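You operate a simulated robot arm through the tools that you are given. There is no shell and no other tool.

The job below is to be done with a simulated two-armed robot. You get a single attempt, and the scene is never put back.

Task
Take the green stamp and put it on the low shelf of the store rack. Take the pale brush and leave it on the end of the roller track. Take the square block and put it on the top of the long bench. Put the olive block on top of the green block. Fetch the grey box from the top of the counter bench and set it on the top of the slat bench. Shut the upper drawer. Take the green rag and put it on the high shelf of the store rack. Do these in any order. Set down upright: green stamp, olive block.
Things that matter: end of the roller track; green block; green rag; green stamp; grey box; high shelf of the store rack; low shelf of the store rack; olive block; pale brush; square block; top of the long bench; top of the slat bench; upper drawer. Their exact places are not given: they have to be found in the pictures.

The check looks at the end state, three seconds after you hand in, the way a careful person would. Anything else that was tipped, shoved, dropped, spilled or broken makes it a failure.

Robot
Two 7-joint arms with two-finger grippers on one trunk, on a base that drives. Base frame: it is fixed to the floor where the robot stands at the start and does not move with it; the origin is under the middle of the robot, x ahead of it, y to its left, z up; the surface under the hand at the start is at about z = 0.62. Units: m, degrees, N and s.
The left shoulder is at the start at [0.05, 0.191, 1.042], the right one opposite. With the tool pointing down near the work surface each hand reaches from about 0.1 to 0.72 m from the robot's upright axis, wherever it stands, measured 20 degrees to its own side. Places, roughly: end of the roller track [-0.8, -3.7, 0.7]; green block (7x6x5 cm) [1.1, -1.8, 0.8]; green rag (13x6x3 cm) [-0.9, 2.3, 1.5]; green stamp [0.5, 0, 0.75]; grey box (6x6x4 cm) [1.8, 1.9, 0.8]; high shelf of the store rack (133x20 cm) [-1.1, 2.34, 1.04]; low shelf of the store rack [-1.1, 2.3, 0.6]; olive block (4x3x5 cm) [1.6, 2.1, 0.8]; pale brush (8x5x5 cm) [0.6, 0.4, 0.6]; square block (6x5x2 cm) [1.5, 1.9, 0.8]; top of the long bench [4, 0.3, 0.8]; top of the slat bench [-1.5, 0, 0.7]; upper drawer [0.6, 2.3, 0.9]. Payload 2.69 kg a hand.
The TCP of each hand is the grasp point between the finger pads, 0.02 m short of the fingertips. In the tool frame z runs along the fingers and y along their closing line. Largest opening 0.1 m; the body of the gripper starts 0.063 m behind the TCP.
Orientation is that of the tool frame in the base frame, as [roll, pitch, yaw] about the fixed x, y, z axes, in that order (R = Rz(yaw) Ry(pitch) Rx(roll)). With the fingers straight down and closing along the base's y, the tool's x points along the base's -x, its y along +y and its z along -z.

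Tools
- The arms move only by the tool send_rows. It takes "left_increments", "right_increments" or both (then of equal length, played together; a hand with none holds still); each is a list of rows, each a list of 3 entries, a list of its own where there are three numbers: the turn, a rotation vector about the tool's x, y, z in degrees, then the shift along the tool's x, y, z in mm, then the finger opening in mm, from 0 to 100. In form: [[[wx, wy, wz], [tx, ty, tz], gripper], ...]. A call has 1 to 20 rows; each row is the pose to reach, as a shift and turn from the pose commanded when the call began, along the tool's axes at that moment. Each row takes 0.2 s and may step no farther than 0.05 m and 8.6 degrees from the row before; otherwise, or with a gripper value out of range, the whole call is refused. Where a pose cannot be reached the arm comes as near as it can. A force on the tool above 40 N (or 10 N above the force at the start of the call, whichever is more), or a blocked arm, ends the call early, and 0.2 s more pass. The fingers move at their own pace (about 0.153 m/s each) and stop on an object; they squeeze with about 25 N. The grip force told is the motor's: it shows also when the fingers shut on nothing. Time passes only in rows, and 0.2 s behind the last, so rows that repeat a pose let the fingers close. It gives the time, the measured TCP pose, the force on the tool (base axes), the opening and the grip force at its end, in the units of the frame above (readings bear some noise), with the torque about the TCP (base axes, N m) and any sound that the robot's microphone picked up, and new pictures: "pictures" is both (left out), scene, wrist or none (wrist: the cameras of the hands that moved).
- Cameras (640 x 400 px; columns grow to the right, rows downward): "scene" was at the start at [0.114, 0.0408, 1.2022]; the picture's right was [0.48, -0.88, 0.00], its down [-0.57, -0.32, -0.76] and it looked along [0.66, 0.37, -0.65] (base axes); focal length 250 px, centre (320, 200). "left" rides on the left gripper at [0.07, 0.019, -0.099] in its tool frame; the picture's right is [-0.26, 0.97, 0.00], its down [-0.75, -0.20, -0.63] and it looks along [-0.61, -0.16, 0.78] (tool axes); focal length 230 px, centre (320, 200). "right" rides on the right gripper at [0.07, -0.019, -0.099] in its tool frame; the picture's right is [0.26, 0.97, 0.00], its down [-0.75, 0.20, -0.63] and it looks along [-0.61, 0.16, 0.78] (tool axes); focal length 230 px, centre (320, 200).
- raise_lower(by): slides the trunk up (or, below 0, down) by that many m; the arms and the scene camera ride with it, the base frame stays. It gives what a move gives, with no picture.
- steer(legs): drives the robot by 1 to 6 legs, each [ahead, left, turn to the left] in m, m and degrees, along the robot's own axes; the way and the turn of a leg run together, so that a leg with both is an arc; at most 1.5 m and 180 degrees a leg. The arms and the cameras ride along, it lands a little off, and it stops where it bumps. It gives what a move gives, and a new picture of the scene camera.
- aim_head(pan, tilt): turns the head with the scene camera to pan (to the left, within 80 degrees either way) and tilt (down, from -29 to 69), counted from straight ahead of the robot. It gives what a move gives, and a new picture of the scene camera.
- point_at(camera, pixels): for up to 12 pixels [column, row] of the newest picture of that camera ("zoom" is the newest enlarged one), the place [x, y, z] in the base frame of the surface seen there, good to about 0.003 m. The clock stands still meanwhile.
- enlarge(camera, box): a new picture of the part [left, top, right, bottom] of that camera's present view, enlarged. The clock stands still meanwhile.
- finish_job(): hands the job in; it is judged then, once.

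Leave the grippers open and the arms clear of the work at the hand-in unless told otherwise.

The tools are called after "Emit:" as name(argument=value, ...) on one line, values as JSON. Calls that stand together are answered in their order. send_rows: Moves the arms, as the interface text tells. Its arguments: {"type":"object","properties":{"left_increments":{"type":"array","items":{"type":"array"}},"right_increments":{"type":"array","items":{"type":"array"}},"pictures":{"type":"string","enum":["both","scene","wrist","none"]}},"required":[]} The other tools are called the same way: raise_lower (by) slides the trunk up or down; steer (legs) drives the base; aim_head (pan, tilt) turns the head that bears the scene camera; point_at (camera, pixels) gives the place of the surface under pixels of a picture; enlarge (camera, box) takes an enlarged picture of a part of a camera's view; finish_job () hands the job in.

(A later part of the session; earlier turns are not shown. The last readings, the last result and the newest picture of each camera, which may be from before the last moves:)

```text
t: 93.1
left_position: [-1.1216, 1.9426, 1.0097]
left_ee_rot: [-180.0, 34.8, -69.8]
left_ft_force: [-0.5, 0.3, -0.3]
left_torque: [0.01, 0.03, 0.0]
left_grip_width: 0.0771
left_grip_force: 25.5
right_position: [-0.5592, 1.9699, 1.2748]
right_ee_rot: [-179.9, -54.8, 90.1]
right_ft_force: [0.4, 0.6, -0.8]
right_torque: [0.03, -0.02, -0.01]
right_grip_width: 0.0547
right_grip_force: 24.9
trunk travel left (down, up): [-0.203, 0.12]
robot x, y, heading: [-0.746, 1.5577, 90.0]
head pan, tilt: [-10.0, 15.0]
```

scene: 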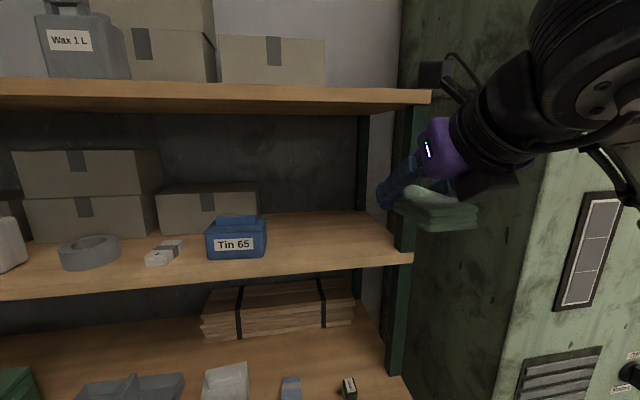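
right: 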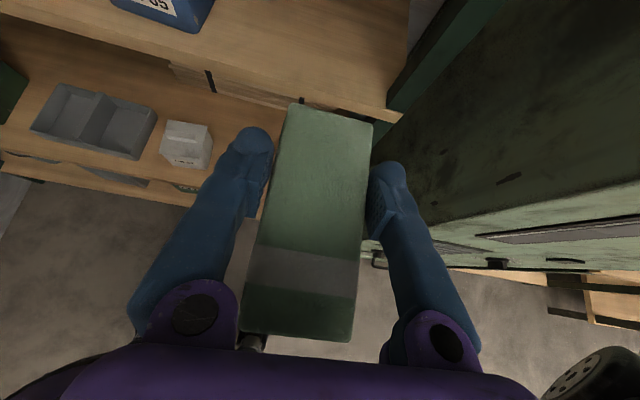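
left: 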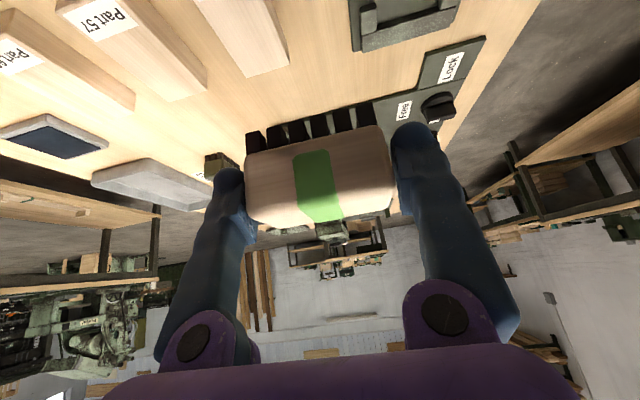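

I measure Tin 65's right side, the free shelf area and the post.

Emit:
point_at(camera="scene", pixels=[[264, 245], [267, 255], [330, 240], [330, 225], [397, 245], [405, 256], [300, 215], [360, 258], [410, 200], [425, 95], [520, 200]])

```text
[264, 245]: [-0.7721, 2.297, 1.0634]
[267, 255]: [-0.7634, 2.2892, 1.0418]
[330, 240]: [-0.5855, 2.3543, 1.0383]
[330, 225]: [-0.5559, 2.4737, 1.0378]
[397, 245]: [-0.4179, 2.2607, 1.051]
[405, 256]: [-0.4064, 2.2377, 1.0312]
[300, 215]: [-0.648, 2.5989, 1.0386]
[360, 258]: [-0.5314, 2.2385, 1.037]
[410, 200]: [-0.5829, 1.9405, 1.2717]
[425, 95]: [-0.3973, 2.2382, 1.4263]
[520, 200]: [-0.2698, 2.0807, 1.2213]
```

Free between x −0.76 and −0.43. I check the elbow's location against the cabinet (front y≈2.08).

Emit:
point_at(camera="scene", pixels=[[590, 90], [550, 50], [630, 150], [600, 20], [605, 165]])

Emit:
steer(legs=[[0.16, 0, 0]])

```text
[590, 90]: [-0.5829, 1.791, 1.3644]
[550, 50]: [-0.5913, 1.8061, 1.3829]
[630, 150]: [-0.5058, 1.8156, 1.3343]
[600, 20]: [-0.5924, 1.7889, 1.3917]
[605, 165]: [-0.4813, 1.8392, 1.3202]
```

```text
t: 94.7
left_position: [-1.1239, 2.094, 1.0092]
left_ee_rot: [-179.3, 35.0, -70.0]
left_ft_force: [-0.1, 0.6, -1.1]
left_torque: [-0.03, -0.01, 0.0]
left_grip_width: 0.0771
left_grip_force: 24.5
right_position: [-0.5603, 2.1183, 1.2777]
right_ee_rot: [179.8, -54.7, 89.7]
right_ft_force: [1.3, 0.6, -0.9]
right_torque: [0.02, 0.03, -0.01]
right_grip_width: 0.0548
right_grip_force: 25.6
trunk travel left (down, up): [-0.203, 0.12]
robot x, y, heading: [-0.7529, 1.7094, 89.5]
head pan, tilt: [-10.0, 15.0]
stopped in leg 1: the robot was blocked; the commanded pose is now the measured one
```

scene: 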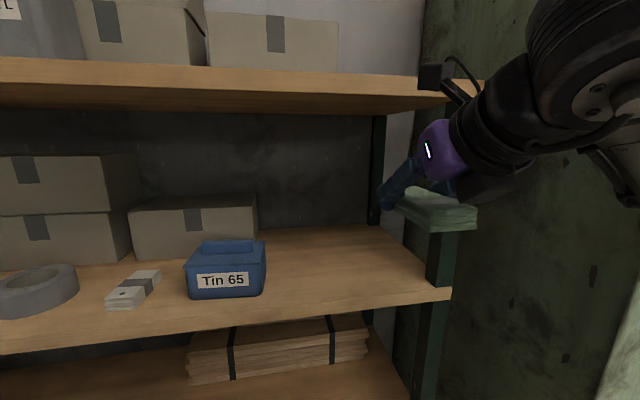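

Blocked again at y 1.709 (foot contact), good enough. I bring the rag in: down to z 1.15 in front, then forward over the shelf to (−0.60, 2.325, 1.10).

Emit:
send_rows(right_increments=[[[0, 0, 0], [-27, -13, 36], 15], [[0, 0, 0], [-54, -27, 72], 15], [[0, 0, 0], [-80, -40, 108], 15], [[0, 0, 0], [-66, -40, 149], 15], [[0, 0, 0], [-53, -40, 190], 15], [[0, 0, 0], [-39, -40, 231], 15], [[0, 0, 0], [-26, -40, 272], 15], [[0, 0, 0], [-26, -40, 272], 15]], pictures="both")

```text
t: 96.5
left_position: [-1.1227, 2.0999, 1.0064]
left_ee_rot: [-179.8, 34.6, -70.0]
left_ft_force: [0.2, -1.1, -0.4]
left_torque: [-0.01, -0.01, -0.03]
left_grip_width: 0.077
left_grip_force: 25.1
right_position: [-0.5963, 2.334, 1.0914]
right_ee_rot: [-179.8, -54.3, 89.8]
right_ft_force: [0.4, 1.0, -1.1]
right_torque: [-0.06, 0.03, 0.0]
right_grip_width: 0.0547
right_grip_force: 25.4
trunk travel left (down, up): [-0.203, 0.12]
robot x, y, heading: [-0.7515, 1.7106, 89.7]
head pan, tilt: [-10.0, 15.0]
```

scene: 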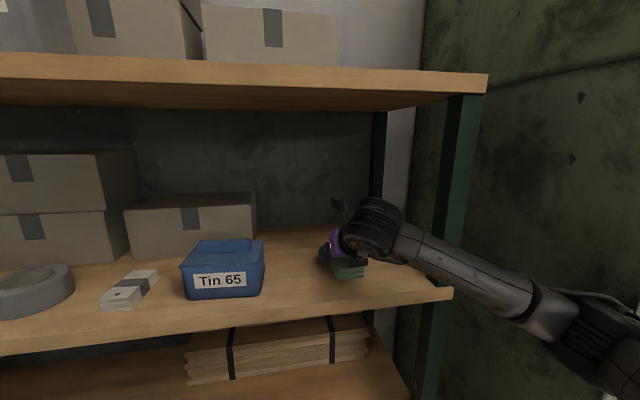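
right: 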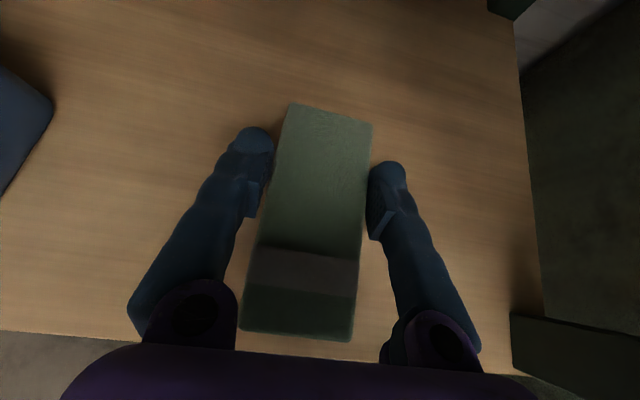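

The rag is over the free shelf area. I lower 20 mm, then in small steps until contact.

Emit:
send_rows(right_increments=[[[0, 0, 0], [-8, 0, 6], 15], [[0, 0, 0], [-16, 0, 12], 15], [[0, 0, 0], [-18, 0, 12.7], 15], [[0, 0, 0], [-18, 0, 12.7], 15]], pictures="none")

```text
t: 97.5
left_position: [-1.1217, 2.0987, 1.0075]
left_ee_rot: [-179.9, 34.9, -70.0]
left_ft_force: [0.1, -0.6, -1.8]
left_torque: [-0.01, -0.02, -0.03]
left_grip_width: 0.077
left_grip_force: 24.9
right_position: [-0.5961, 2.3328, 1.071]
right_ee_rot: [-179.9, -54.4, 89.6]
right_ft_force: [0.8, 0.7, -1.3]
right_torque: [0.03, 0.02, 0.0]
right_grip_width: 0.0548
right_grip_force: 25.3
trunk travel left (down, up): [-0.203, 0.12]
robot x, y, heading: [-0.7544, 1.7099, 89.6]
head pan, tilt: [-10.0, 15.0]
```

Emit:
send_rows(right_increments=[[[0, 0, 0], [-1.6, 0, 1.2], 15], [[0, 0, 0], [-3.2, 0, 2.4], 15], [[0, 0, 0], [-3.2, 0, 2.4], 15]], pictures="none")

```text
t: 98.2
left_position: [-1.1208, 2.0979, 1.0085]
left_ee_rot: [-180.0, 34.8, -70.1]
left_ft_force: [-0.1, -0.3, -0.8]
left_torque: [-0.02, 0.02, -0.03]
left_grip_width: 0.0772
left_grip_force: 25.1
right_position: [-0.5954, 2.3334, 1.0656]
right_ee_rot: [-179.9, -54.2, 89.6]
right_ft_force: [0.2, 0.2, -1.4]
right_torque: [0.0, 0.0, 0.0]
right_grip_width: 0.0546
right_grip_force: 24.9
trunk travel left (down, up): [-0.203, 0.12]
robot x, y, heading: [-0.7545, 1.7113, 89.7]
head pan, tilt: [-10.0, 15.0]
```

Emit:
send_rows(right_increments=[[[0, 0, 0], [-0.8, 0, 0.6], 15], [[0, 0, 0], [-1.6, 0, 1.2], 15], [[0, 0, 0], [-1.6, 0, 1.2], 15]], pictures="wrist")

```text
t: 99.0
left_position: [-1.1212, 2.0995, 1.0082]
left_ee_rot: [-179.9, 34.8, -70.2]
left_ft_force: [-0.6, 1.5, -0.6]
left_torque: [0.01, -0.02, -0.02]
left_grip_width: 0.077
left_grip_force: 24.8
right_position: [-0.5959, 2.3341, 1.0655]
right_ee_rot: [-179.9, -54.4, 89.6]
right_ft_force: [0.1, 1.4, 3.8]
right_torque: [0.17, 0.06, -0.07]
right_grip_width: 0.0547
right_grip_force: 24.8
trunk travel left (down, up): [-0.203, 0.12]
robot x, y, heading: [-0.7517, 1.7094, 89.7]
head pan, tilt: [-10.0, 15.0]
```

right: 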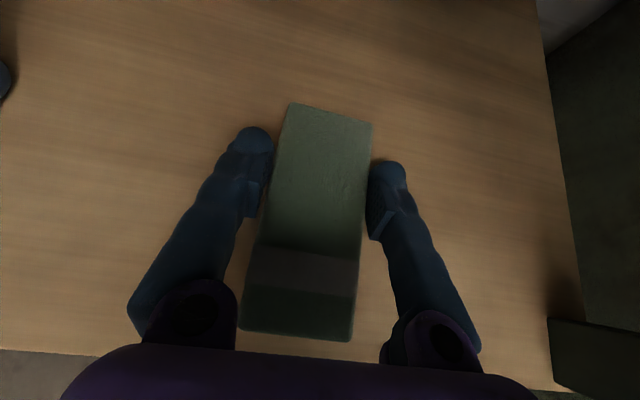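

Contact (≈5 N). I open and withdraw along the tool axis.

Emit:
send_rows(right_increments=[[[0, 0, 0], [0, 0, 0], 70], [[0, 0, 0], [0, 0, 0], 85], [[0, 0, 0], [0, 0, -20], 85], [[0, 0, 0], [3, 0, -60], 85], [[0, 0, 0], [5, 0, -105], 85], [[0, 0, 0], [5, 0, -150], 85], [[0, 0, 0], [5, 0, -190], 85]], pictures="both")

```text
t: 100.7
left_position: [-1.1258, 2.0994, 1.0074]
left_ee_rot: [-179.7, 34.6, -69.8]
left_ft_force: [0.0, -0.1, -0.4]
left_torque: [-0.02, 0.02, 0.0]
left_grip_width: 0.0771
left_grip_force: 25.1
right_position: [-0.6041, 2.1805, 1.1799]
right_ee_rot: [179.6, -54.2, 90.3]
right_ft_force: [0.6, -0.9, 0.8]
right_torque: [0.01, -0.01, 0.03]
right_grip_width: 0.0849
right_grip_force: 0.1
trunk travel left (down, up): [-0.203, 0.12]
robot x, y, heading: [-0.7552, 1.7107, 89.7]
head pan, tilt: [-10.0, 15.0]
```

scene: 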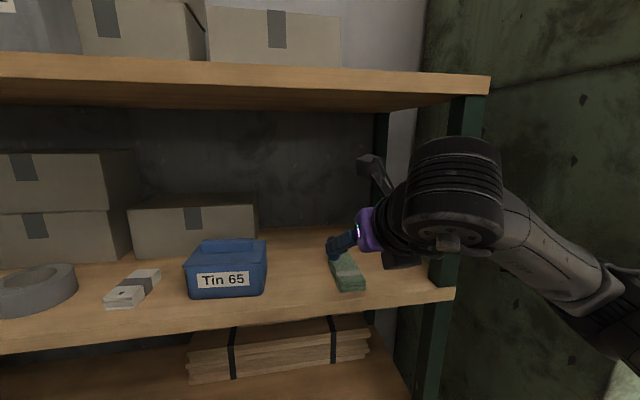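
right: 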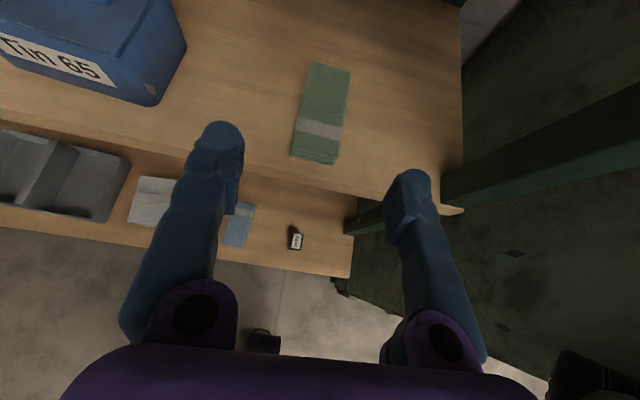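

The rag lies flat on the high shelf and the stamp is still upright below. I check the rag's edges, then back off and look right to the drawer.

Emit:
point_at(camera="right", pixels=[[293, 155], [335, 162], [315, 66], [347, 75], [320, 185]])

Emit:
steer(legs=[[-0.35, 0, 0]])

Emit:
aim_head(pan=-60, tilt=15)

```text
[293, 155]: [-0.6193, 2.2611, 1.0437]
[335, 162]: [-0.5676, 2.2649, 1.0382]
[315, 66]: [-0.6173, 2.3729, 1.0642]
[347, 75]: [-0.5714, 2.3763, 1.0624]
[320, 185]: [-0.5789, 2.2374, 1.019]
```

```text
t: 102.9
left_position: [-1.1219, 1.7533, 1.0085]
left_ee_rot: [-179.9, 34.9, -70.3]
left_ft_force: [0.0, -0.2, -1.5]
left_torque: [-0.02, -0.01, 0.01]
left_grip_width: 0.0768
left_grip_force: 24.6
right_position: [-0.5983, 1.8327, 1.178]
right_ee_rot: [-179.8, -54.4, 89.5]
right_ft_force: [0.5, -1.1, -0.1]
right_torque: [0.02, -0.01, 0.01]
right_grip_width: 0.0851
right_grip_force: 0.0
trunk travel left (down, up): [-0.203, 0.12]
robot x, y, heading: [-0.7571, 1.3651, 89.5]
head pan, tilt: [-10.0, 15.0]
```

scene: 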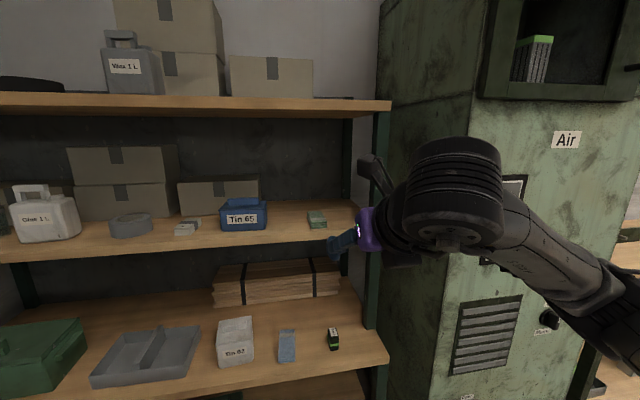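

```text
t: 104.1
left_position: [-1.1216, 1.7535, 1.0086]
left_ee_rot: [-180.0, 34.7, -70.3]
left_ft_force: [0.3, -0.2, -0.9]
left_torque: [-0.01, 0.02, -0.01]
left_grip_width: 0.0769
left_grip_force: 24.9
right_position: [-0.5976, 1.834, 1.1785]
right_ee_rot: [-179.8, -54.3, 89.3]
right_ft_force: [0.0, -0.2, 0.3]
right_torque: [0.02, 0.02, -0.01]
right_grip_width: 0.0849
right_grip_force: 0.1
trunk travel left (down, up): [-0.203, 0.12]
robot x, y, heading: [-0.7518, 1.3647, 89.7]
head pan, tilt: [-60.0, 15.0]
```

scene: 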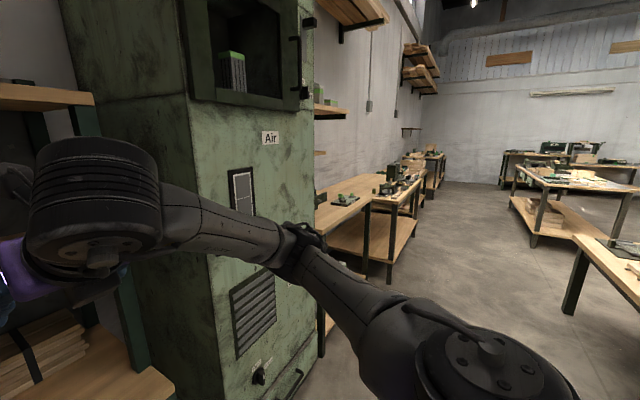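

I strafe right along the wall to face the drawer at x≈0.45.

Emit:
steer(legs=[[0, -1.2, 0]])

Emit:
aim_head(pan=0, tilt=20)

```text
t: 114.9
left_position: [0.0836, 1.7413, 1.0077]
left_ee_rot: [-180.0, 34.8, -71.1]
left_ft_force: [-0.1, 0.0, -1.6]
left_torque: [-0.04, -0.01, 0.01]
left_grip_width: 0.0765
left_grip_force: 25.5
right_position: [0.6099, 1.8124, 1.1799]
right_ee_rot: [-179.8, -54.4, 88.5]
right_ft_force: [0.6, 0.1, 0.7]
right_torque: [0.0, -0.03, 0.0]
right_grip_width: 0.085
right_grip_force: 0.0
trunk travel left (down, up): [-0.203, 0.12]
robot x, y, heading: [0.4499, 1.3415, 88.5]
head pan, tilt: [-60.0, 15.0]
```

scene: 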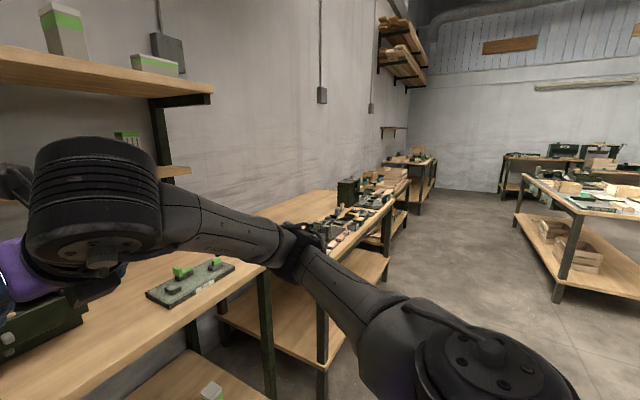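

```text
t: 116.2
left_position: [0.0824, 1.7409, 1.0094]
left_ee_rot: [-179.9, 34.9, -71.1]
left_ft_force: [0.8, -0.6, -0.9]
left_torque: [-0.01, -0.04, 0.01]
left_grip_width: 0.0766
left_grip_force: 24.8
right_position: [0.6091, 1.8128, 1.1791]
right_ee_rot: [-179.8, -54.4, 88.6]
right_ft_force: [0.2, 0.0, -0.9]
right_torque: [0.0, 0.05, -0.02]
right_grip_width: 0.0851
right_grip_force: 0.0
trunk travel left (down, up): [-0.203, 0.12]
robot x, y, heading: [0.4517, 1.3463, 88.5]
head pan, tilt: [0.0, 20.0]
```

scene: 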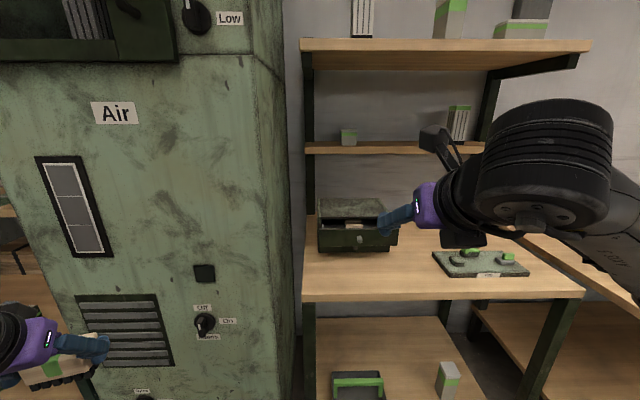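

Emit:
enlarge(camera="scene", box=[300, 180, 440, 270])

Emit:
point_at(camera="scene", pixels=[[325, 240], [360, 240], [385, 240], [320, 205], [350, 203], [380, 205], [350, 225], [360, 252], [350, 275], [350, 292], [325, 217], [395, 235]])

```text
4.44 times, centred on (370, 225) of scene
```

zoom: 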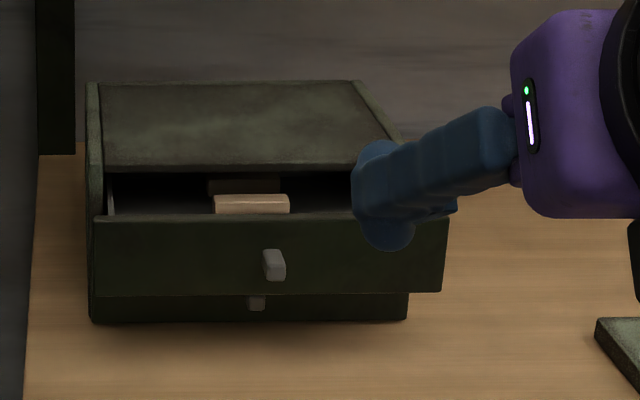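

```text
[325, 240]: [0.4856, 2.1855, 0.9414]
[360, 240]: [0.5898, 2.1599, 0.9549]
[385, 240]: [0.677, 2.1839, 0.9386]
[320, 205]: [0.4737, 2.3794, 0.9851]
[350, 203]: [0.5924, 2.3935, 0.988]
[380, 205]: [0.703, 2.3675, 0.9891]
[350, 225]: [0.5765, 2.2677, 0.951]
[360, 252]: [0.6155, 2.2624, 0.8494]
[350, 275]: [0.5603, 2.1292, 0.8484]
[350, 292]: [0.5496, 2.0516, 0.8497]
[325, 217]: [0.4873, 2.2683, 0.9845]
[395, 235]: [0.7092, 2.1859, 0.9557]
```

The upper drawer stands open: its front is at y≈2.185 (x 0.475–0.715, z 0.92–0.965), the cabinet front at ≈2.265, knob at x 0.59. I'll drive 0.2 ahead, then push the front with closed fingers beside the knob.

Emit:
steer(legs=[[0.2, 0, 1.5]])

Emit:
send_rows(right_increments=[[[0, 4, 0], [0, 0, 0], 60], [[0, 8, 0], [0, 0, 0], 30], [[0, 12, 0], [0, 0, 0], 0], [[0, 16, 0], [0, 0, 0], 0], [[0, 20, 0], [0, 0, 0], 0], [[0, 24, 0], [0, 0, 0], 0], [[0, 28, 0], [0, 0, 0], 0], [[0, 30, 0], [0, 0, 0], 0]], pictures="none")

```text
t: 117.8
left_position: [0.0738, 1.928, 1.0078]
left_ee_rot: [-180.0, 34.8, -69.5]
left_ft_force: [0.3, 0.9, -0.8]
left_torque: [-0.03, 0.01, -0.02]
left_grip_width: 0.0764
left_grip_force: 25.0
right_position: [0.5976, 2.0159, 1.1797]
right_ee_rot: [-179.8, -54.2, 90.2]
right_ft_force: [-0.8, 0.5, 0.3]
right_torque: [0.0, 0.02, 0.02]
right_grip_width: 0.0851
right_grip_force: 0.1
trunk travel left (down, up): [-0.203, 0.12]
robot x, y, heading: [0.4475, 1.5468, 90.2]
head pan, tilt: [0.0, 20.0]
```

scene: 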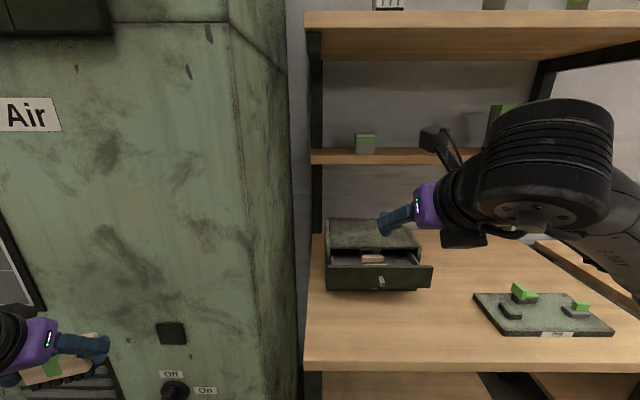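

```text
t: 119.6
left_position: [0.0742, 1.9286, 1.0079]
left_ee_rot: [-179.9, 34.8, -69.5]
left_ft_force: [1.4, 0.7, -0.9]
left_torque: [-0.03, -0.01, -0.03]
left_grip_width: 0.0762
left_grip_force: 24.8
right_position: [0.5978, 2.0158, 1.1795]
right_ee_rot: [-178.8, -84.3, 89.1]
right_ft_force: [0.9, 0.5, -0.1]
right_torque: [-0.02, -0.03, 0.03]
right_grip_width: 0.0003
right_grip_force: 24.9
trunk travel left (down, up): [-0.203, 0.12]
robot x, y, heading: [0.4476, 1.5439, 90.4]
head pan, tilt: [0.0, 20.0]
```

Hand is horizontal and closed. I lower to z≈0.945 in front of the drawer, 4 cm right of the knob.

Emit:
send_rows(right_increments=[[[0, 0, 0], [-45, 12, 0], 0], [[0, 0, 0], [-90, 24, 5], 0], [[0, 0, 0], [-135, 37, 10], 0], [[0, 0, 0], [-180, 37, 30], 0], [[0, 0, 0], [-226, 37, 60], 0], [[0, 0, 0], [-226, 37, 97], 0], [[0, 0, 0], [-226, 37, 97], 0]], pictures="both")

```text
refused: row 5 steps farther than a row can; nothing moved
```

Emit:
send_rows(right_increments=[[[0, 0, 0], [-40, 12, 0], 0], [[0, 0, 0], [-80, 24, 5], 0], [[0, 0, 0], [-120, 37, 10], 0], [[0, 0, 0], [-160, 37, 20], 0], [[0, 0, 0], [-200, 37, 45], 0], [[0, 0, 0], [-226, 37, 75], 0], [[0, 0, 0], [-226, 37, 97], 0], [[0, 0, 0], [-226, 37, 97], 0]], pictures="both")

```text
t: 121.4
left_position: [0.0754, 1.9283, 1.0075]
left_ee_rot: [-180.0, 34.8, -69.5]
left_ft_force: [-0.1, 0.5, -1.2]
left_torque: [0.02, -0.02, 0.01]
left_grip_width: 0.0764
left_grip_force: 24.9
right_position: [0.5584, 2.0548, 0.99]
right_ee_rot: [-179.4, -84.0, 89.6]
right_ft_force: [-0.5, 0.0, 0.4]
right_torque: [-0.02, -0.04, -0.01]
right_grip_width: 0.0
right_grip_force: 25.0
right hand out of reach, approached as far as the arm can: row 1, 2, 3, 4, 5, 6, 7, 8
trunk travel left (down, up): [-0.203, 0.12]
robot x, y, heading: [0.4497, 1.5419, 90.2]
head pan, tilt: [0.0, 20.0]
```

scene: 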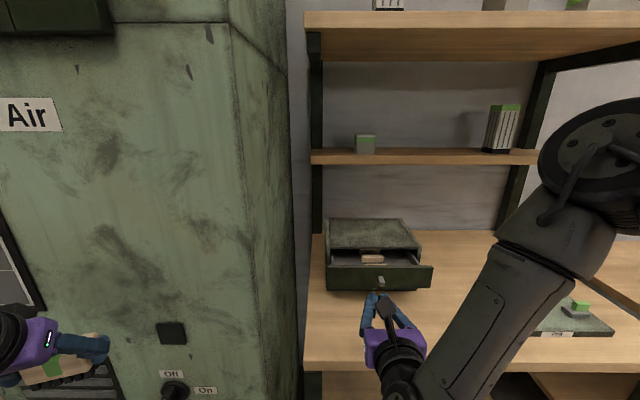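
right: 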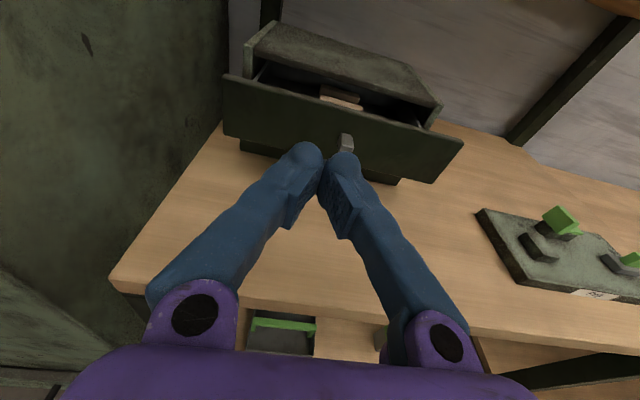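

The arm posture limits it at z 0.99; I lower the trunk 47 mm so the tips are level with the drawer front, left of the knob.

Emit:
raise_lower(by=-0.05)

Emit:
send_rows(right_increments=[[[0, 0, 0], [3, 0, 25], 0], [[0, 0, 0], [6, 0, 50], 0], [[0, 0, 0], [8, 0, 80], 0], [[0, 0, 0], [8, 0, 80], 0]], pictures="both")

```text
t: 122.3
left_position: [0.0735, 1.9293, 0.9581]
left_ee_rot: [-179.8, 34.8, -69.5]
left_ft_force: [-0.4, 0.4, -1.2]
left_torque: [-0.01, -0.01, 0.0]
left_grip_width: 0.0763
left_grip_force: 25.0
right_position: [0.5575, 2.0544, 0.941]
right_ee_rot: [-179.2, -84.2, 89.1]
right_ft_force: [-0.2, 0.6, -0.5]
right_torque: [0.02, -0.04, 0.03]
right_grip_width: 0.0
right_grip_force: 25.3
trunk travel left (down, up): [-0.153, 0.17]
robot x, y, heading: [0.4465, 1.5425, 90.1]
head pan, tilt: [0.0, 20.0]
```

```text
t: 123.3
left_position: [0.0743, 1.929, 0.9583]
left_ee_rot: [-179.9, 34.7, -69.5]
left_ft_force: [-0.2, -0.6, -1.4]
left_torque: [-0.03, -0.04, -0.04]
left_grip_width: 0.0763
left_grip_force: 25.0
right_position: [0.5431, 2.1316, 0.946]
right_ee_rot: [-179.6, -83.9, 89.4]
right_ft_force: [0.0, -0.4, 0.3]
right_torque: [-0.02, -0.01, 0.01]
right_grip_width: 0.0001
right_grip_force: 25.1
right hand out of reach, approached as far as the arm can: row 1, 2, 3, 4
trunk travel left (down, up): [-0.153, 0.17]
robot x, y, heading: [0.4483, 1.5421, 90.2]
head pan, tilt: [0.0, 20.0]
```

scene: 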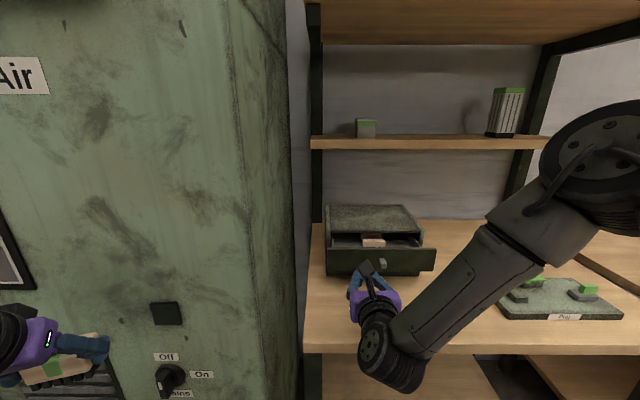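
right: 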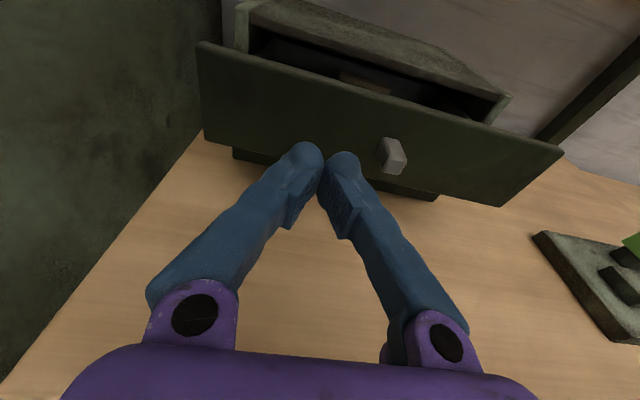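

The fingertips (y≈2.15) face the drawer front left of the knob. Before driving ahead, I draw the left hand with the brush back from the compressor's front (y≈2.08).

Emit:
send_rows(left_increments=[[[0, 0, 0], [19, -5, -13], 50], [[0, 0, 0], [38, -10, -26], 50], [[0, 0, 0], [57, -14, -40], 50], [[0, 0, 0], [76, -19, -53], 50], [[0, 0, 0], [76, -19, -53], 50]], pictures="none")

```text
t: 124.5
left_position: [0.111, 1.9327, 0.9803]
left_ee_rot: [-179.9, 34.7, -69.3]
left_ft_force: [-1.1, -0.1, -1.7]
left_torque: [0.01, -0.02, -0.03]
left_grip_width: 0.0763
left_grip_force: 24.7
left hand out of reach, approached as far as the arm can: row 1, 2, 3, 4, 5
right_position: [0.5445, 2.1324, 0.946]
right_ee_rot: [179.9, -84.0, 89.9]
right_ft_force: [0.5, 0.3, 0.1]
right_torque: [0.04, -0.03, 0.0]
right_grip_width: 0.0
right_grip_force: 25.1
trunk travel left (down, up): [-0.153, 0.17]
robot x, y, heading: [0.4531, 1.5457, 90.5]
head pan, tilt: [0.0, 20.0]
```

I swing the left hand outward (to the left and back, yaw +30°) instead.

Emit:
send_rows(left_increments=[[[-3.4, 0, -4.9], [11, 33, -8], 50], [[-6.9, 0, -9.8], [22, 66, -15], 50], [[-10.3, 0, -14.8], [33, 98, -23], 50], [[-13.8, 0, -19.7], [44, 131, -30], 50], [[-17.2, 0, -24.6], [55, 164, -38], 50], [[-17.2, 0, -24.6], [55, 164, -38], 50]], pictures="wrist")

```text
t: 125.9
left_position: [-0.0458, 1.8472, 0.9932]
left_ee_rot: [179.9, 34.6, -39.5]
left_ft_force: [0.2, 0.1, -1.7]
left_torque: [-0.03, 0.05, 0.03]
left_grip_width: 0.0761
left_grip_force: 25.3
left hand out of reach, approached as far as the arm can: row 1, 2, 3, 4, 5, 6
right_position: [0.5444, 2.1313, 0.9469]
right_ee_rot: [-179.6, -84.0, 89.6]
right_ft_force: [0.4, 0.1, 0.2]
right_torque: [-0.02, -0.02, 0.05]
right_grip_width: 0.0
right_grip_force: 24.8
trunk travel left (down, up): [-0.153, 0.17]
robot x, y, heading: [0.4515, 1.5424, 90.4]
head pan, tilt: [0.0, 20.0]
```

left: 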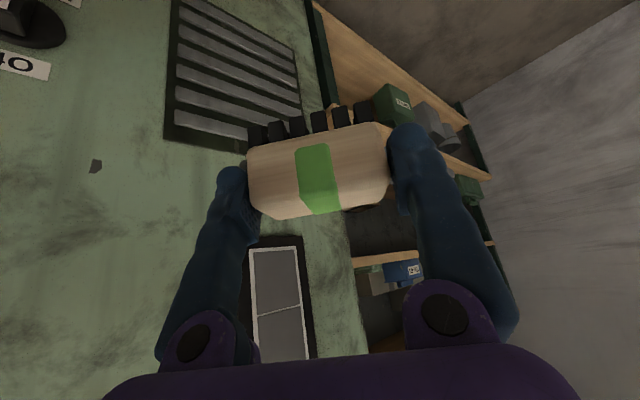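

Left hand is now well clear. I drive 0.1 m ahead, pushing the drawer with the closed right fingers.

Emit:
steer(legs=[[0.08, 0, 0]])

```text
t: 126.9
left_position: [-0.0451, 1.9255, 0.9933]
left_ee_rot: [179.8, 34.6, -39.6]
left_ft_force: [0.0, 0.2, -0.8]
left_torque: [-0.04, -0.02, 0.0]
left_grip_width: 0.076
left_grip_force: 25.1
right_position: [0.5427, 2.2119, 0.9447]
right_ee_rot: [-179.6, -83.8, 89.3]
right_ft_force: [0.5, 0.4, -0.4]
right_torque: [0.01, 0.0, -0.02]
right_grip_width: 0.0002
right_grip_force: 24.4
trunk travel left (down, up): [-0.153, 0.17]
robot x, y, heading: [0.4503, 1.6227, 90.4]
head pan, tilt: [0.0, 20.0]
```

scene: 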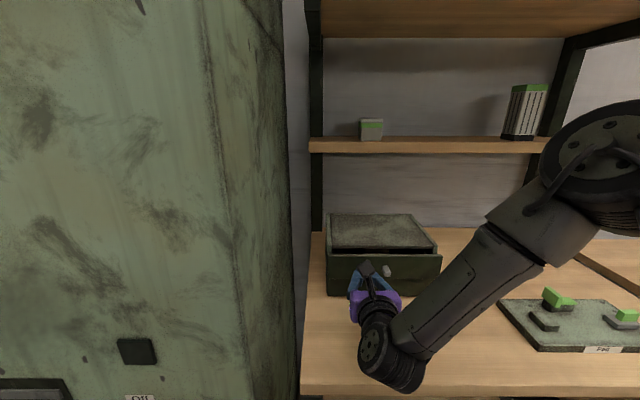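

The drawer is nearly shut. I push with small forward arm steps until the force rises.

Emit:
send_rows(right_increments=[[[0, 0, 0], [1, 0, 10], 0], [[0, 0, 0], [2, 0, 20], 0], [[0, 0, 0], [3, 0, 28], 0], [[0, 0, 0], [4, 0, 36], 0], [[0, 0, 0], [5, 0, 44], 0], [[0, 0, 0], [5, 0, 50], 0]], pictures="both")

```text
t: 127.9
left_position: [-0.0443, 1.9228, 0.9949]
left_ee_rot: [-179.9, 34.8, -39.6]
left_ft_force: [0.1, 0.3, -1.5]
left_torque: [0.01, -0.02, -0.02]
left_grip_width: 0.0764
left_grip_force: 25.7
right_position: [0.5419, 2.2368, 0.9465]
right_ee_rot: [180.0, -83.4, 89.6]
right_ft_force: [3.5, -23.7, 7.1]
right_torque: [0.29, 0.05, -0.05]
right_grip_width: 0.0061
right_grip_force: 29.5
trunk travel left (down, up): [-0.153, 0.17]
robot x, y, heading: [0.4512, 1.6223, 90.2]
head pan, tilt: [0.0, 20.0]
stopped in row 4 (right hand): the force on the tool passed its limit at 48 N (the readings are from after the stop); the commanded pose is now the measured one
```

scene: 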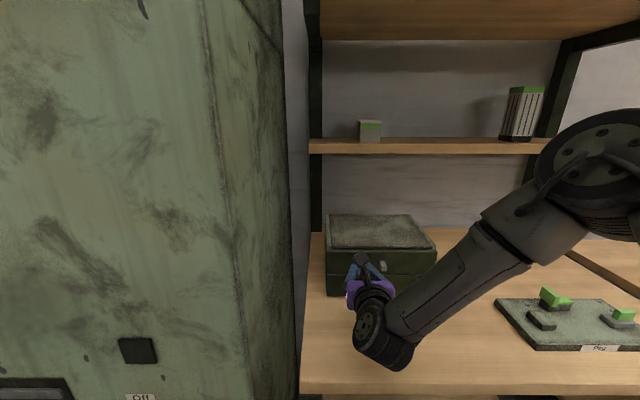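
right: 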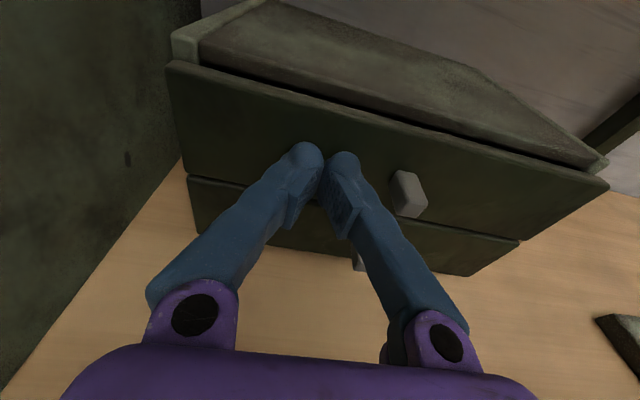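

The force rose: the drawer is at its stop. I pull the hand back and check with measurements.

Emit:
send_rows(right_increments=[[[0, 0, 0], [0, 0, -20], 0], [[0, 0, 0], [0, 0, -50], 0], [[0, 0, 0], [10, 0, -80], 0]], pictures="none")

Emit:
enlarge(camera="right", box=[100, 0, 640, 300])

Emit:
enlarge(camera="scene", box=[300, 190, 460, 310])

Emit:
point_at(camera="zoom", pixels=[[120, 250], [300, 270], [470, 280], [120, 380], [300, 230], [130, 205], [500, 240], [450, 160]])

```text
t: 128.7
left_position: [-0.0453, 1.9244, 0.9942]
left_ee_rot: [179.9, 34.7, -39.7]
left_ft_force: [-0.9, -1.0, -1.5]
left_torque: [-0.03, -0.03, 0.0]
left_grip_width: 0.0763
left_grip_force: 24.6
right_position: [0.5403, 2.1638, 0.9644]
right_ee_rot: [179.8, -83.3, 89.6]
right_ft_force: [-0.1, 0.0, -0.6]
right_torque: [0.01, 0.03, 0.02]
right_grip_width: 0.0003
right_grip_force: 29.1
trunk travel left (down, up): [-0.153, 0.17]
robot x, y, heading: [0.4502, 1.6248, 90.2]
head pan, tilt: [0.0, 20.0]
```

```text
1.19 times, centred on (370, 150) of right
```

zoom: 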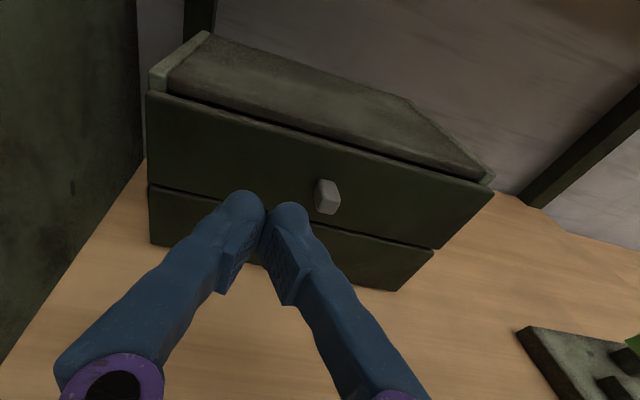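

```text
3.33 times, centred on (380, 250) of scene
```

zoom: 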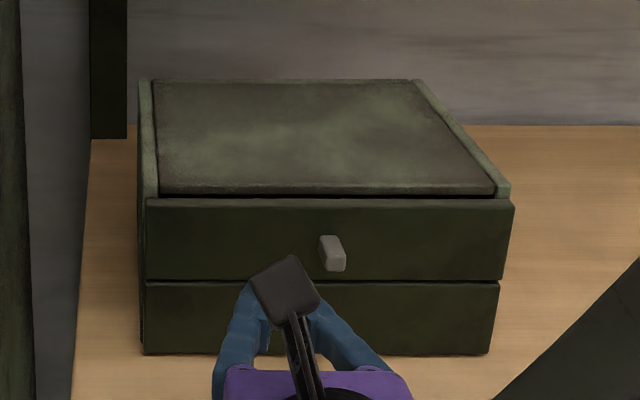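

```text
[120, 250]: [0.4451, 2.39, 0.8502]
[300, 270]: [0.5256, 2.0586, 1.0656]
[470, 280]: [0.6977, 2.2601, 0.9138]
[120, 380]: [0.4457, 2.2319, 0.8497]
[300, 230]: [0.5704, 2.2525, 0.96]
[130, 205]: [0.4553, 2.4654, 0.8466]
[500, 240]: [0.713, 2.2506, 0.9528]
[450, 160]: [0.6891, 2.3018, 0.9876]
```

Emit:
point_at(camera="zoom", pixels=[[450, 330], [450, 310], [450, 230], [450, 260], [180, 230], [180, 320], [200, 195], [250, 195], [143, 250], [148, 150]])

```text
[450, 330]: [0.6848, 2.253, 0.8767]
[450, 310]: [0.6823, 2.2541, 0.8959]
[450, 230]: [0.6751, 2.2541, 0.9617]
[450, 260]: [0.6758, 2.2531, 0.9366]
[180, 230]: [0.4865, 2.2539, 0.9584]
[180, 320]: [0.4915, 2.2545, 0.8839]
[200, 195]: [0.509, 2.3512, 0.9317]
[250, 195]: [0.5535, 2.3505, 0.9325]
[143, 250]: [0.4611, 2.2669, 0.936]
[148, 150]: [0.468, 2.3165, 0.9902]
```

Both drawer fronts are flush (y≈2.254): shut. I back off 0.4 m and look right to the counter bench.

Emit:
steer(legs=[[-0.45, 0, 0]])

Emit:
aim_head(pan=-55, tilt=20)

```text
t: 131.5
left_position: [-0.0425, 1.4758, 0.9932]
left_ee_rot: [179.9, 34.7, -39.8]
left_ft_force: [0.0, -0.3, -0.4]
left_torque: [0.02, 0.0, 0.0]
left_grip_width: 0.0761
left_grip_force: 25.2
right_position: [0.544, 1.7138, 0.9645]
right_ee_rot: [179.7, -83.2, 89.7]
right_ft_force: [0.3, 0.0, -0.7]
right_torque: [0.03, -0.02, -0.02]
right_grip_width: 0.0001
right_grip_force: 30.0
trunk travel left (down, up): [-0.153, 0.17]
robot x, y, heading: [0.4525, 1.1742, 90.5]
head pan, tilt: [0.0, 20.0]
```

scene: 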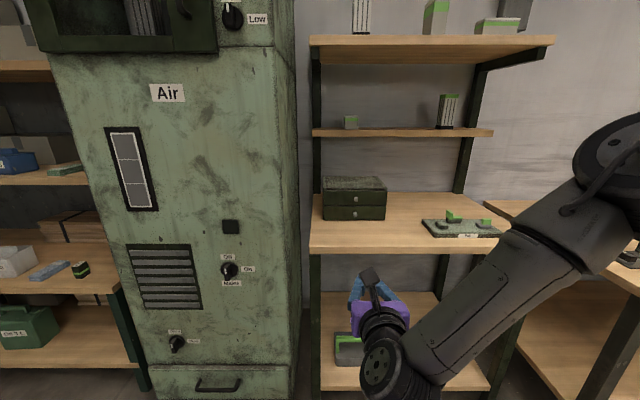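

```text
t: 132.7
left_position: [-0.0422, 1.4771, 0.9939]
left_ee_rot: [179.8, 34.6, -39.8]
left_ft_force: [0.2, -0.1, -1.5]
left_torque: [-0.02, -0.02, 0.0]
left_grip_width: 0.0762
left_grip_force: 24.8
right_position: [0.5432, 1.7132, 0.9642]
right_ee_rot: [179.7, -83.2, 89.7]
right_ft_force: [0.3, 0.2, 1.4]
right_torque: [-0.02, 0.04, 0.03]
right_grip_width: 0.0001
right_grip_force: 29.4
trunk travel left (down, up): [-0.153, 0.17]
robot x, y, heading: [0.4536, 1.1715, 89.9]
head pan, tilt: [-55.0, 20.0]
```

scene: 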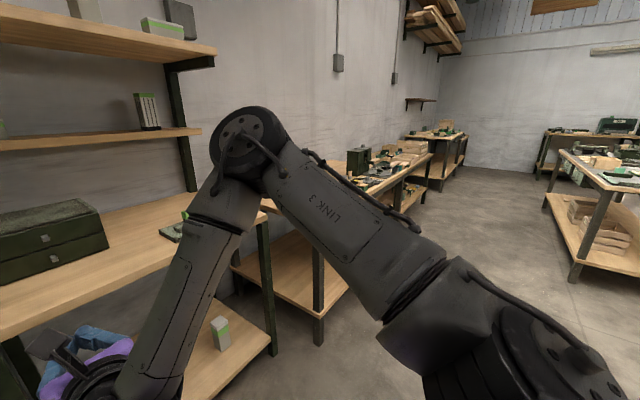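

I bring the right hand back to a handy posture: first tip it down to vertical and raise it a bit.

Emit:
send_rows(right_increments=[[[0, -8, 0], [10, 0, 0], 20], [[0, -16, 0], [20, 0, 0], 40], [[0, -24, 0], [30, 3, -5], 60], [[0, -32, 0], [40, 6, -10], 60], [[0, -40, 0], [50, 9, -15], 60], [[0, -48, 0], [60, 12, -20], 60], [[0, -56, 0], [70, 15, -25], 60], [[0, -64, 0], [80, 20, -30], 60], [[0, -72, 0], [90, 25, -35], 60], [[0, -83, 0], [100, 30, -40], 60]], pictures="none")

```text
refused: row 10 steps farther than a row can; nothing moved
```

Emit:
send_rows(right_increments=[[[0, -8, 0], [10, 0, 0], 20], [[0, -16, 0], [20, 0, 0], 40], [[0, -24, 0], [30, 3, -5], 60], [[0, -32, 0], [40, 6, -10], 60], [[0, -40, 0], [50, 9, -15], 60], [[0, -48, 0], [60, 12, -20], 60], [[0, -56, 0], [70, 15, -25], 60], [[0, -64, 0], [80, 20, -30], 60], [[0, -72, 0], [90, 25, -35], 60], [[0, -78, 0], [100, 30, -40], 60], [[0, -83, 0], [100, 30, -40], 60]], pictures="none")

Emit:
steer(legs=[[0, -0.9, 0]])

Emit:
aim_head(pan=-20, tilt=30)

```text
t: 135.1
left_position: [-0.041, 1.4773, 0.9923]
left_ee_rot: [179.9, 34.6, -39.8]
left_ft_force: [1.3, 0.4, -0.8]
left_torque: [0.0, -0.05, 0.0]
left_grip_width: 0.076
left_grip_force: 24.8
right_position: [0.5747, 1.6842, 1.067]
right_ee_rot: [-179.9, -0.2, 89.3]
right_ft_force: [0.4, 0.0, 0.5]
right_torque: [-0.02, 0.02, -0.01]
right_grip_width: 0.0598
right_grip_force: 0.0
trunk travel left (down, up): [-0.153, 0.17]
robot x, y, heading: [0.4501, 1.1723, 90.3]
head pan, tilt: [-55.0, 20.0]
```

```text
t: 143.4
left_position: [0.8633, 1.4792, 0.9938]
left_ee_rot: [179.9, 34.7, -40.0]
left_ft_force: [-0.4, -0.6, -1.3]
left_torque: [-0.02, -0.01, 0.01]
left_grip_width: 0.0758
left_grip_force: 25.1
right_position: [1.4818, 1.6844, 1.067]
right_ee_rot: [179.9, -0.2, 89.1]
right_ft_force: [-0.8, -0.3, 0.2]
right_torque: [-0.01, 0.02, 0.01]
right_grip_width: 0.0602
right_grip_force: 0.0
trunk travel left (down, up): [-0.153, 0.17]
robot x, y, heading: [1.3555, 1.1768, 89.9]
head pan, tilt: [-55.0, 20.0]
```

scene: 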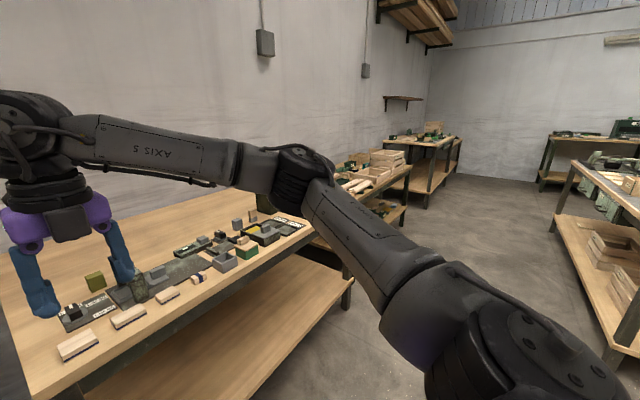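

```text
t: 144.4
left_position: [0.8636, 1.4787, 0.9926]
left_ee_rot: [179.9, 34.6, -39.9]
left_ft_force: [0.2, -0.6, -0.9]
left_torque: [-0.03, -0.01, 0.02]
left_grip_width: 0.0761
left_grip_force: 25.2
right_position: [1.48, 1.6847, 1.0678]
right_ee_rot: [180.0, -0.2, 89.1]
right_ft_force: [0.0, -0.3, 0.6]
right_torque: [0.0, 0.0, 0.01]
right_grip_width: 0.0598
right_grip_force: 0.0
trunk travel left (down, up): [-0.153, 0.17]
robot x, y, heading: [1.3568, 1.1706, 90.2]
head pan, tilt: [-20.0, 30.0]
```

scene: 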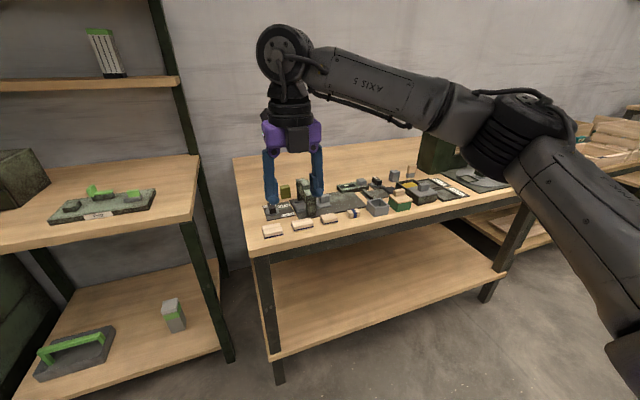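

Now the counter bench is in view. I enlarge its top and measure things.

Emit:
enlarge(camera="scene", box=[230, 150, 490, 250])

Emit:
point_at(camera="scene", pixels=[[285, 190], [376, 206], [395, 176], [411, 172], [354, 213], [400, 200], [330, 218], [272, 230], [302, 225], [300, 245], [312, 208]])

Emit:
enlarge(camera="right", box=[0, 0, 640, 400])

```text
2.46 times, centred on (360, 200) of scene
```

zoom: 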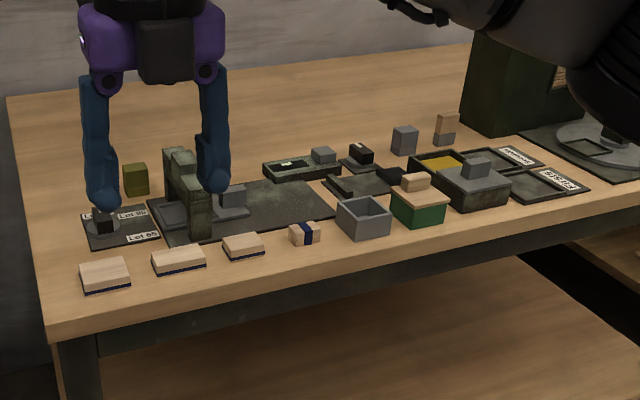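

```text
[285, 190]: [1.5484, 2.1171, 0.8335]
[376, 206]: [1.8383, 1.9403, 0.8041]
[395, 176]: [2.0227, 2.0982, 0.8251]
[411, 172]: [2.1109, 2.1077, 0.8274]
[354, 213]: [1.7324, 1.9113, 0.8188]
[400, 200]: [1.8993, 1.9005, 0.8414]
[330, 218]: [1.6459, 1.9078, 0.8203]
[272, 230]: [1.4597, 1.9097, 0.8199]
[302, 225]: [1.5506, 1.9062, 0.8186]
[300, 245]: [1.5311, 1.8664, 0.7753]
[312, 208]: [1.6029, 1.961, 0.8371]
```

```text
1.00 times, centred on (320, 200) of right (not enlarged: the box is as wide or as high as the picture)
```

zoom: 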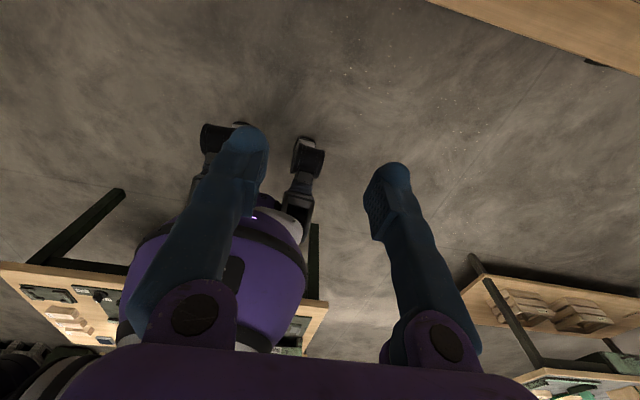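

Emit:
enlarge(camera="scene", box=[255, 200, 365, 250])

Emit:
point_at(camera="zoom", pixels=[[45, 180], [140, 165], [55, 225], [160, 200], [215, 145], [320, 125], [235, 185], [335, 165], [395, 110], [480, 95], [410, 140], [490, 125]])

Emit:
enlarge(camera="scene", box=[340, 160, 450, 230])

Emit:
point_at(camera="zoom", pixels=[[160, 235], [250, 215], [265, 240], [200, 275], [200, 300], [282, 260], [165, 270], [220, 240], [300, 225], [310, 265]])

```text
5.82 times, centred on (310, 225) of scene
```

zoom: 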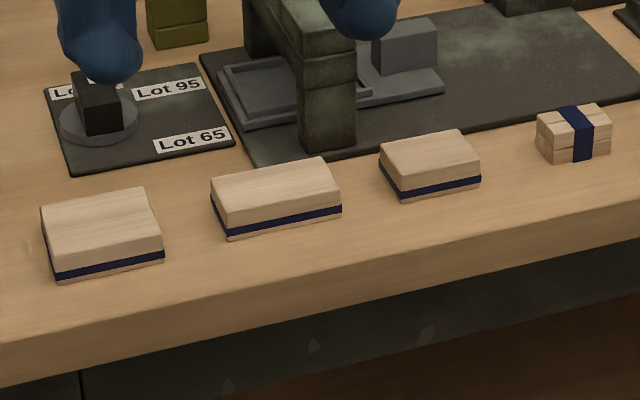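

```text
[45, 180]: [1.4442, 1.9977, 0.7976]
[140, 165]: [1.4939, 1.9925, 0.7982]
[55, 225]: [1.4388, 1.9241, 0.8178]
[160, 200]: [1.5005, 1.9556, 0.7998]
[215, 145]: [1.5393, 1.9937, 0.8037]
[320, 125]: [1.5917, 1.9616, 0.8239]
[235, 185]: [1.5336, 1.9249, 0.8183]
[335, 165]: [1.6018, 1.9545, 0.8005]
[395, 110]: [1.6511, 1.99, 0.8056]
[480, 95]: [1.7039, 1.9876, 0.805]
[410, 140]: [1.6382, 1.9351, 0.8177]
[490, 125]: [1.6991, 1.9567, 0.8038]
```

```text
5.71 times, centred on (395, 195) of scene
```

zoom: 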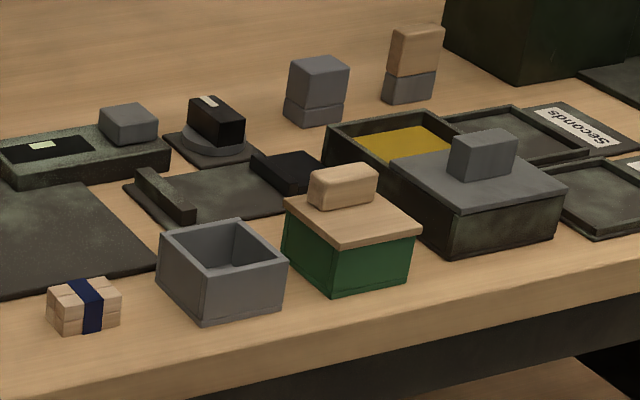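

```text
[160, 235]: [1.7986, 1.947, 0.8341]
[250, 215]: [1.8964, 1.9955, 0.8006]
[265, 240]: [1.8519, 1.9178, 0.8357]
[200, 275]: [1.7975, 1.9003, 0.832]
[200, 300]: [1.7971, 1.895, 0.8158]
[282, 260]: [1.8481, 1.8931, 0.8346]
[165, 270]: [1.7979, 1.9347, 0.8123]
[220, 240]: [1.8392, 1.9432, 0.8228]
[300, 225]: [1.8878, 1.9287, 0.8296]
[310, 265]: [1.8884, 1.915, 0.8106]
```

I measure the top corners of the three banded blocks.

Emit:
point_at(camera="scene", pixels=[[263.6, 227], [279.4, 224], [281.8, 230.3], [265, 233.5], [292.4, 222.2], [310.5, 219], [312.4, 222.6], [294.5, 226], [321.2, 217], [333.4, 214.2], [336.2, 217.9], [324, 220.8]])

```text
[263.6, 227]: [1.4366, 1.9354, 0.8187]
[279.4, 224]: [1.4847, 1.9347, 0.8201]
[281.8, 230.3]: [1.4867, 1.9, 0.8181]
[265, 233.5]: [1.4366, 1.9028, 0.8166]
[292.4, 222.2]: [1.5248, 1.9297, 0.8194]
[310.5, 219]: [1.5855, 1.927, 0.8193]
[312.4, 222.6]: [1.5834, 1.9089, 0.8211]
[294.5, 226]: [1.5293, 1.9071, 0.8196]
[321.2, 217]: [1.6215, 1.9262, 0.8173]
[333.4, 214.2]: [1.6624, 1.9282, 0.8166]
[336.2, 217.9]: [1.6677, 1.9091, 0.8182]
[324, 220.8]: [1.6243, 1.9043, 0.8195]
```

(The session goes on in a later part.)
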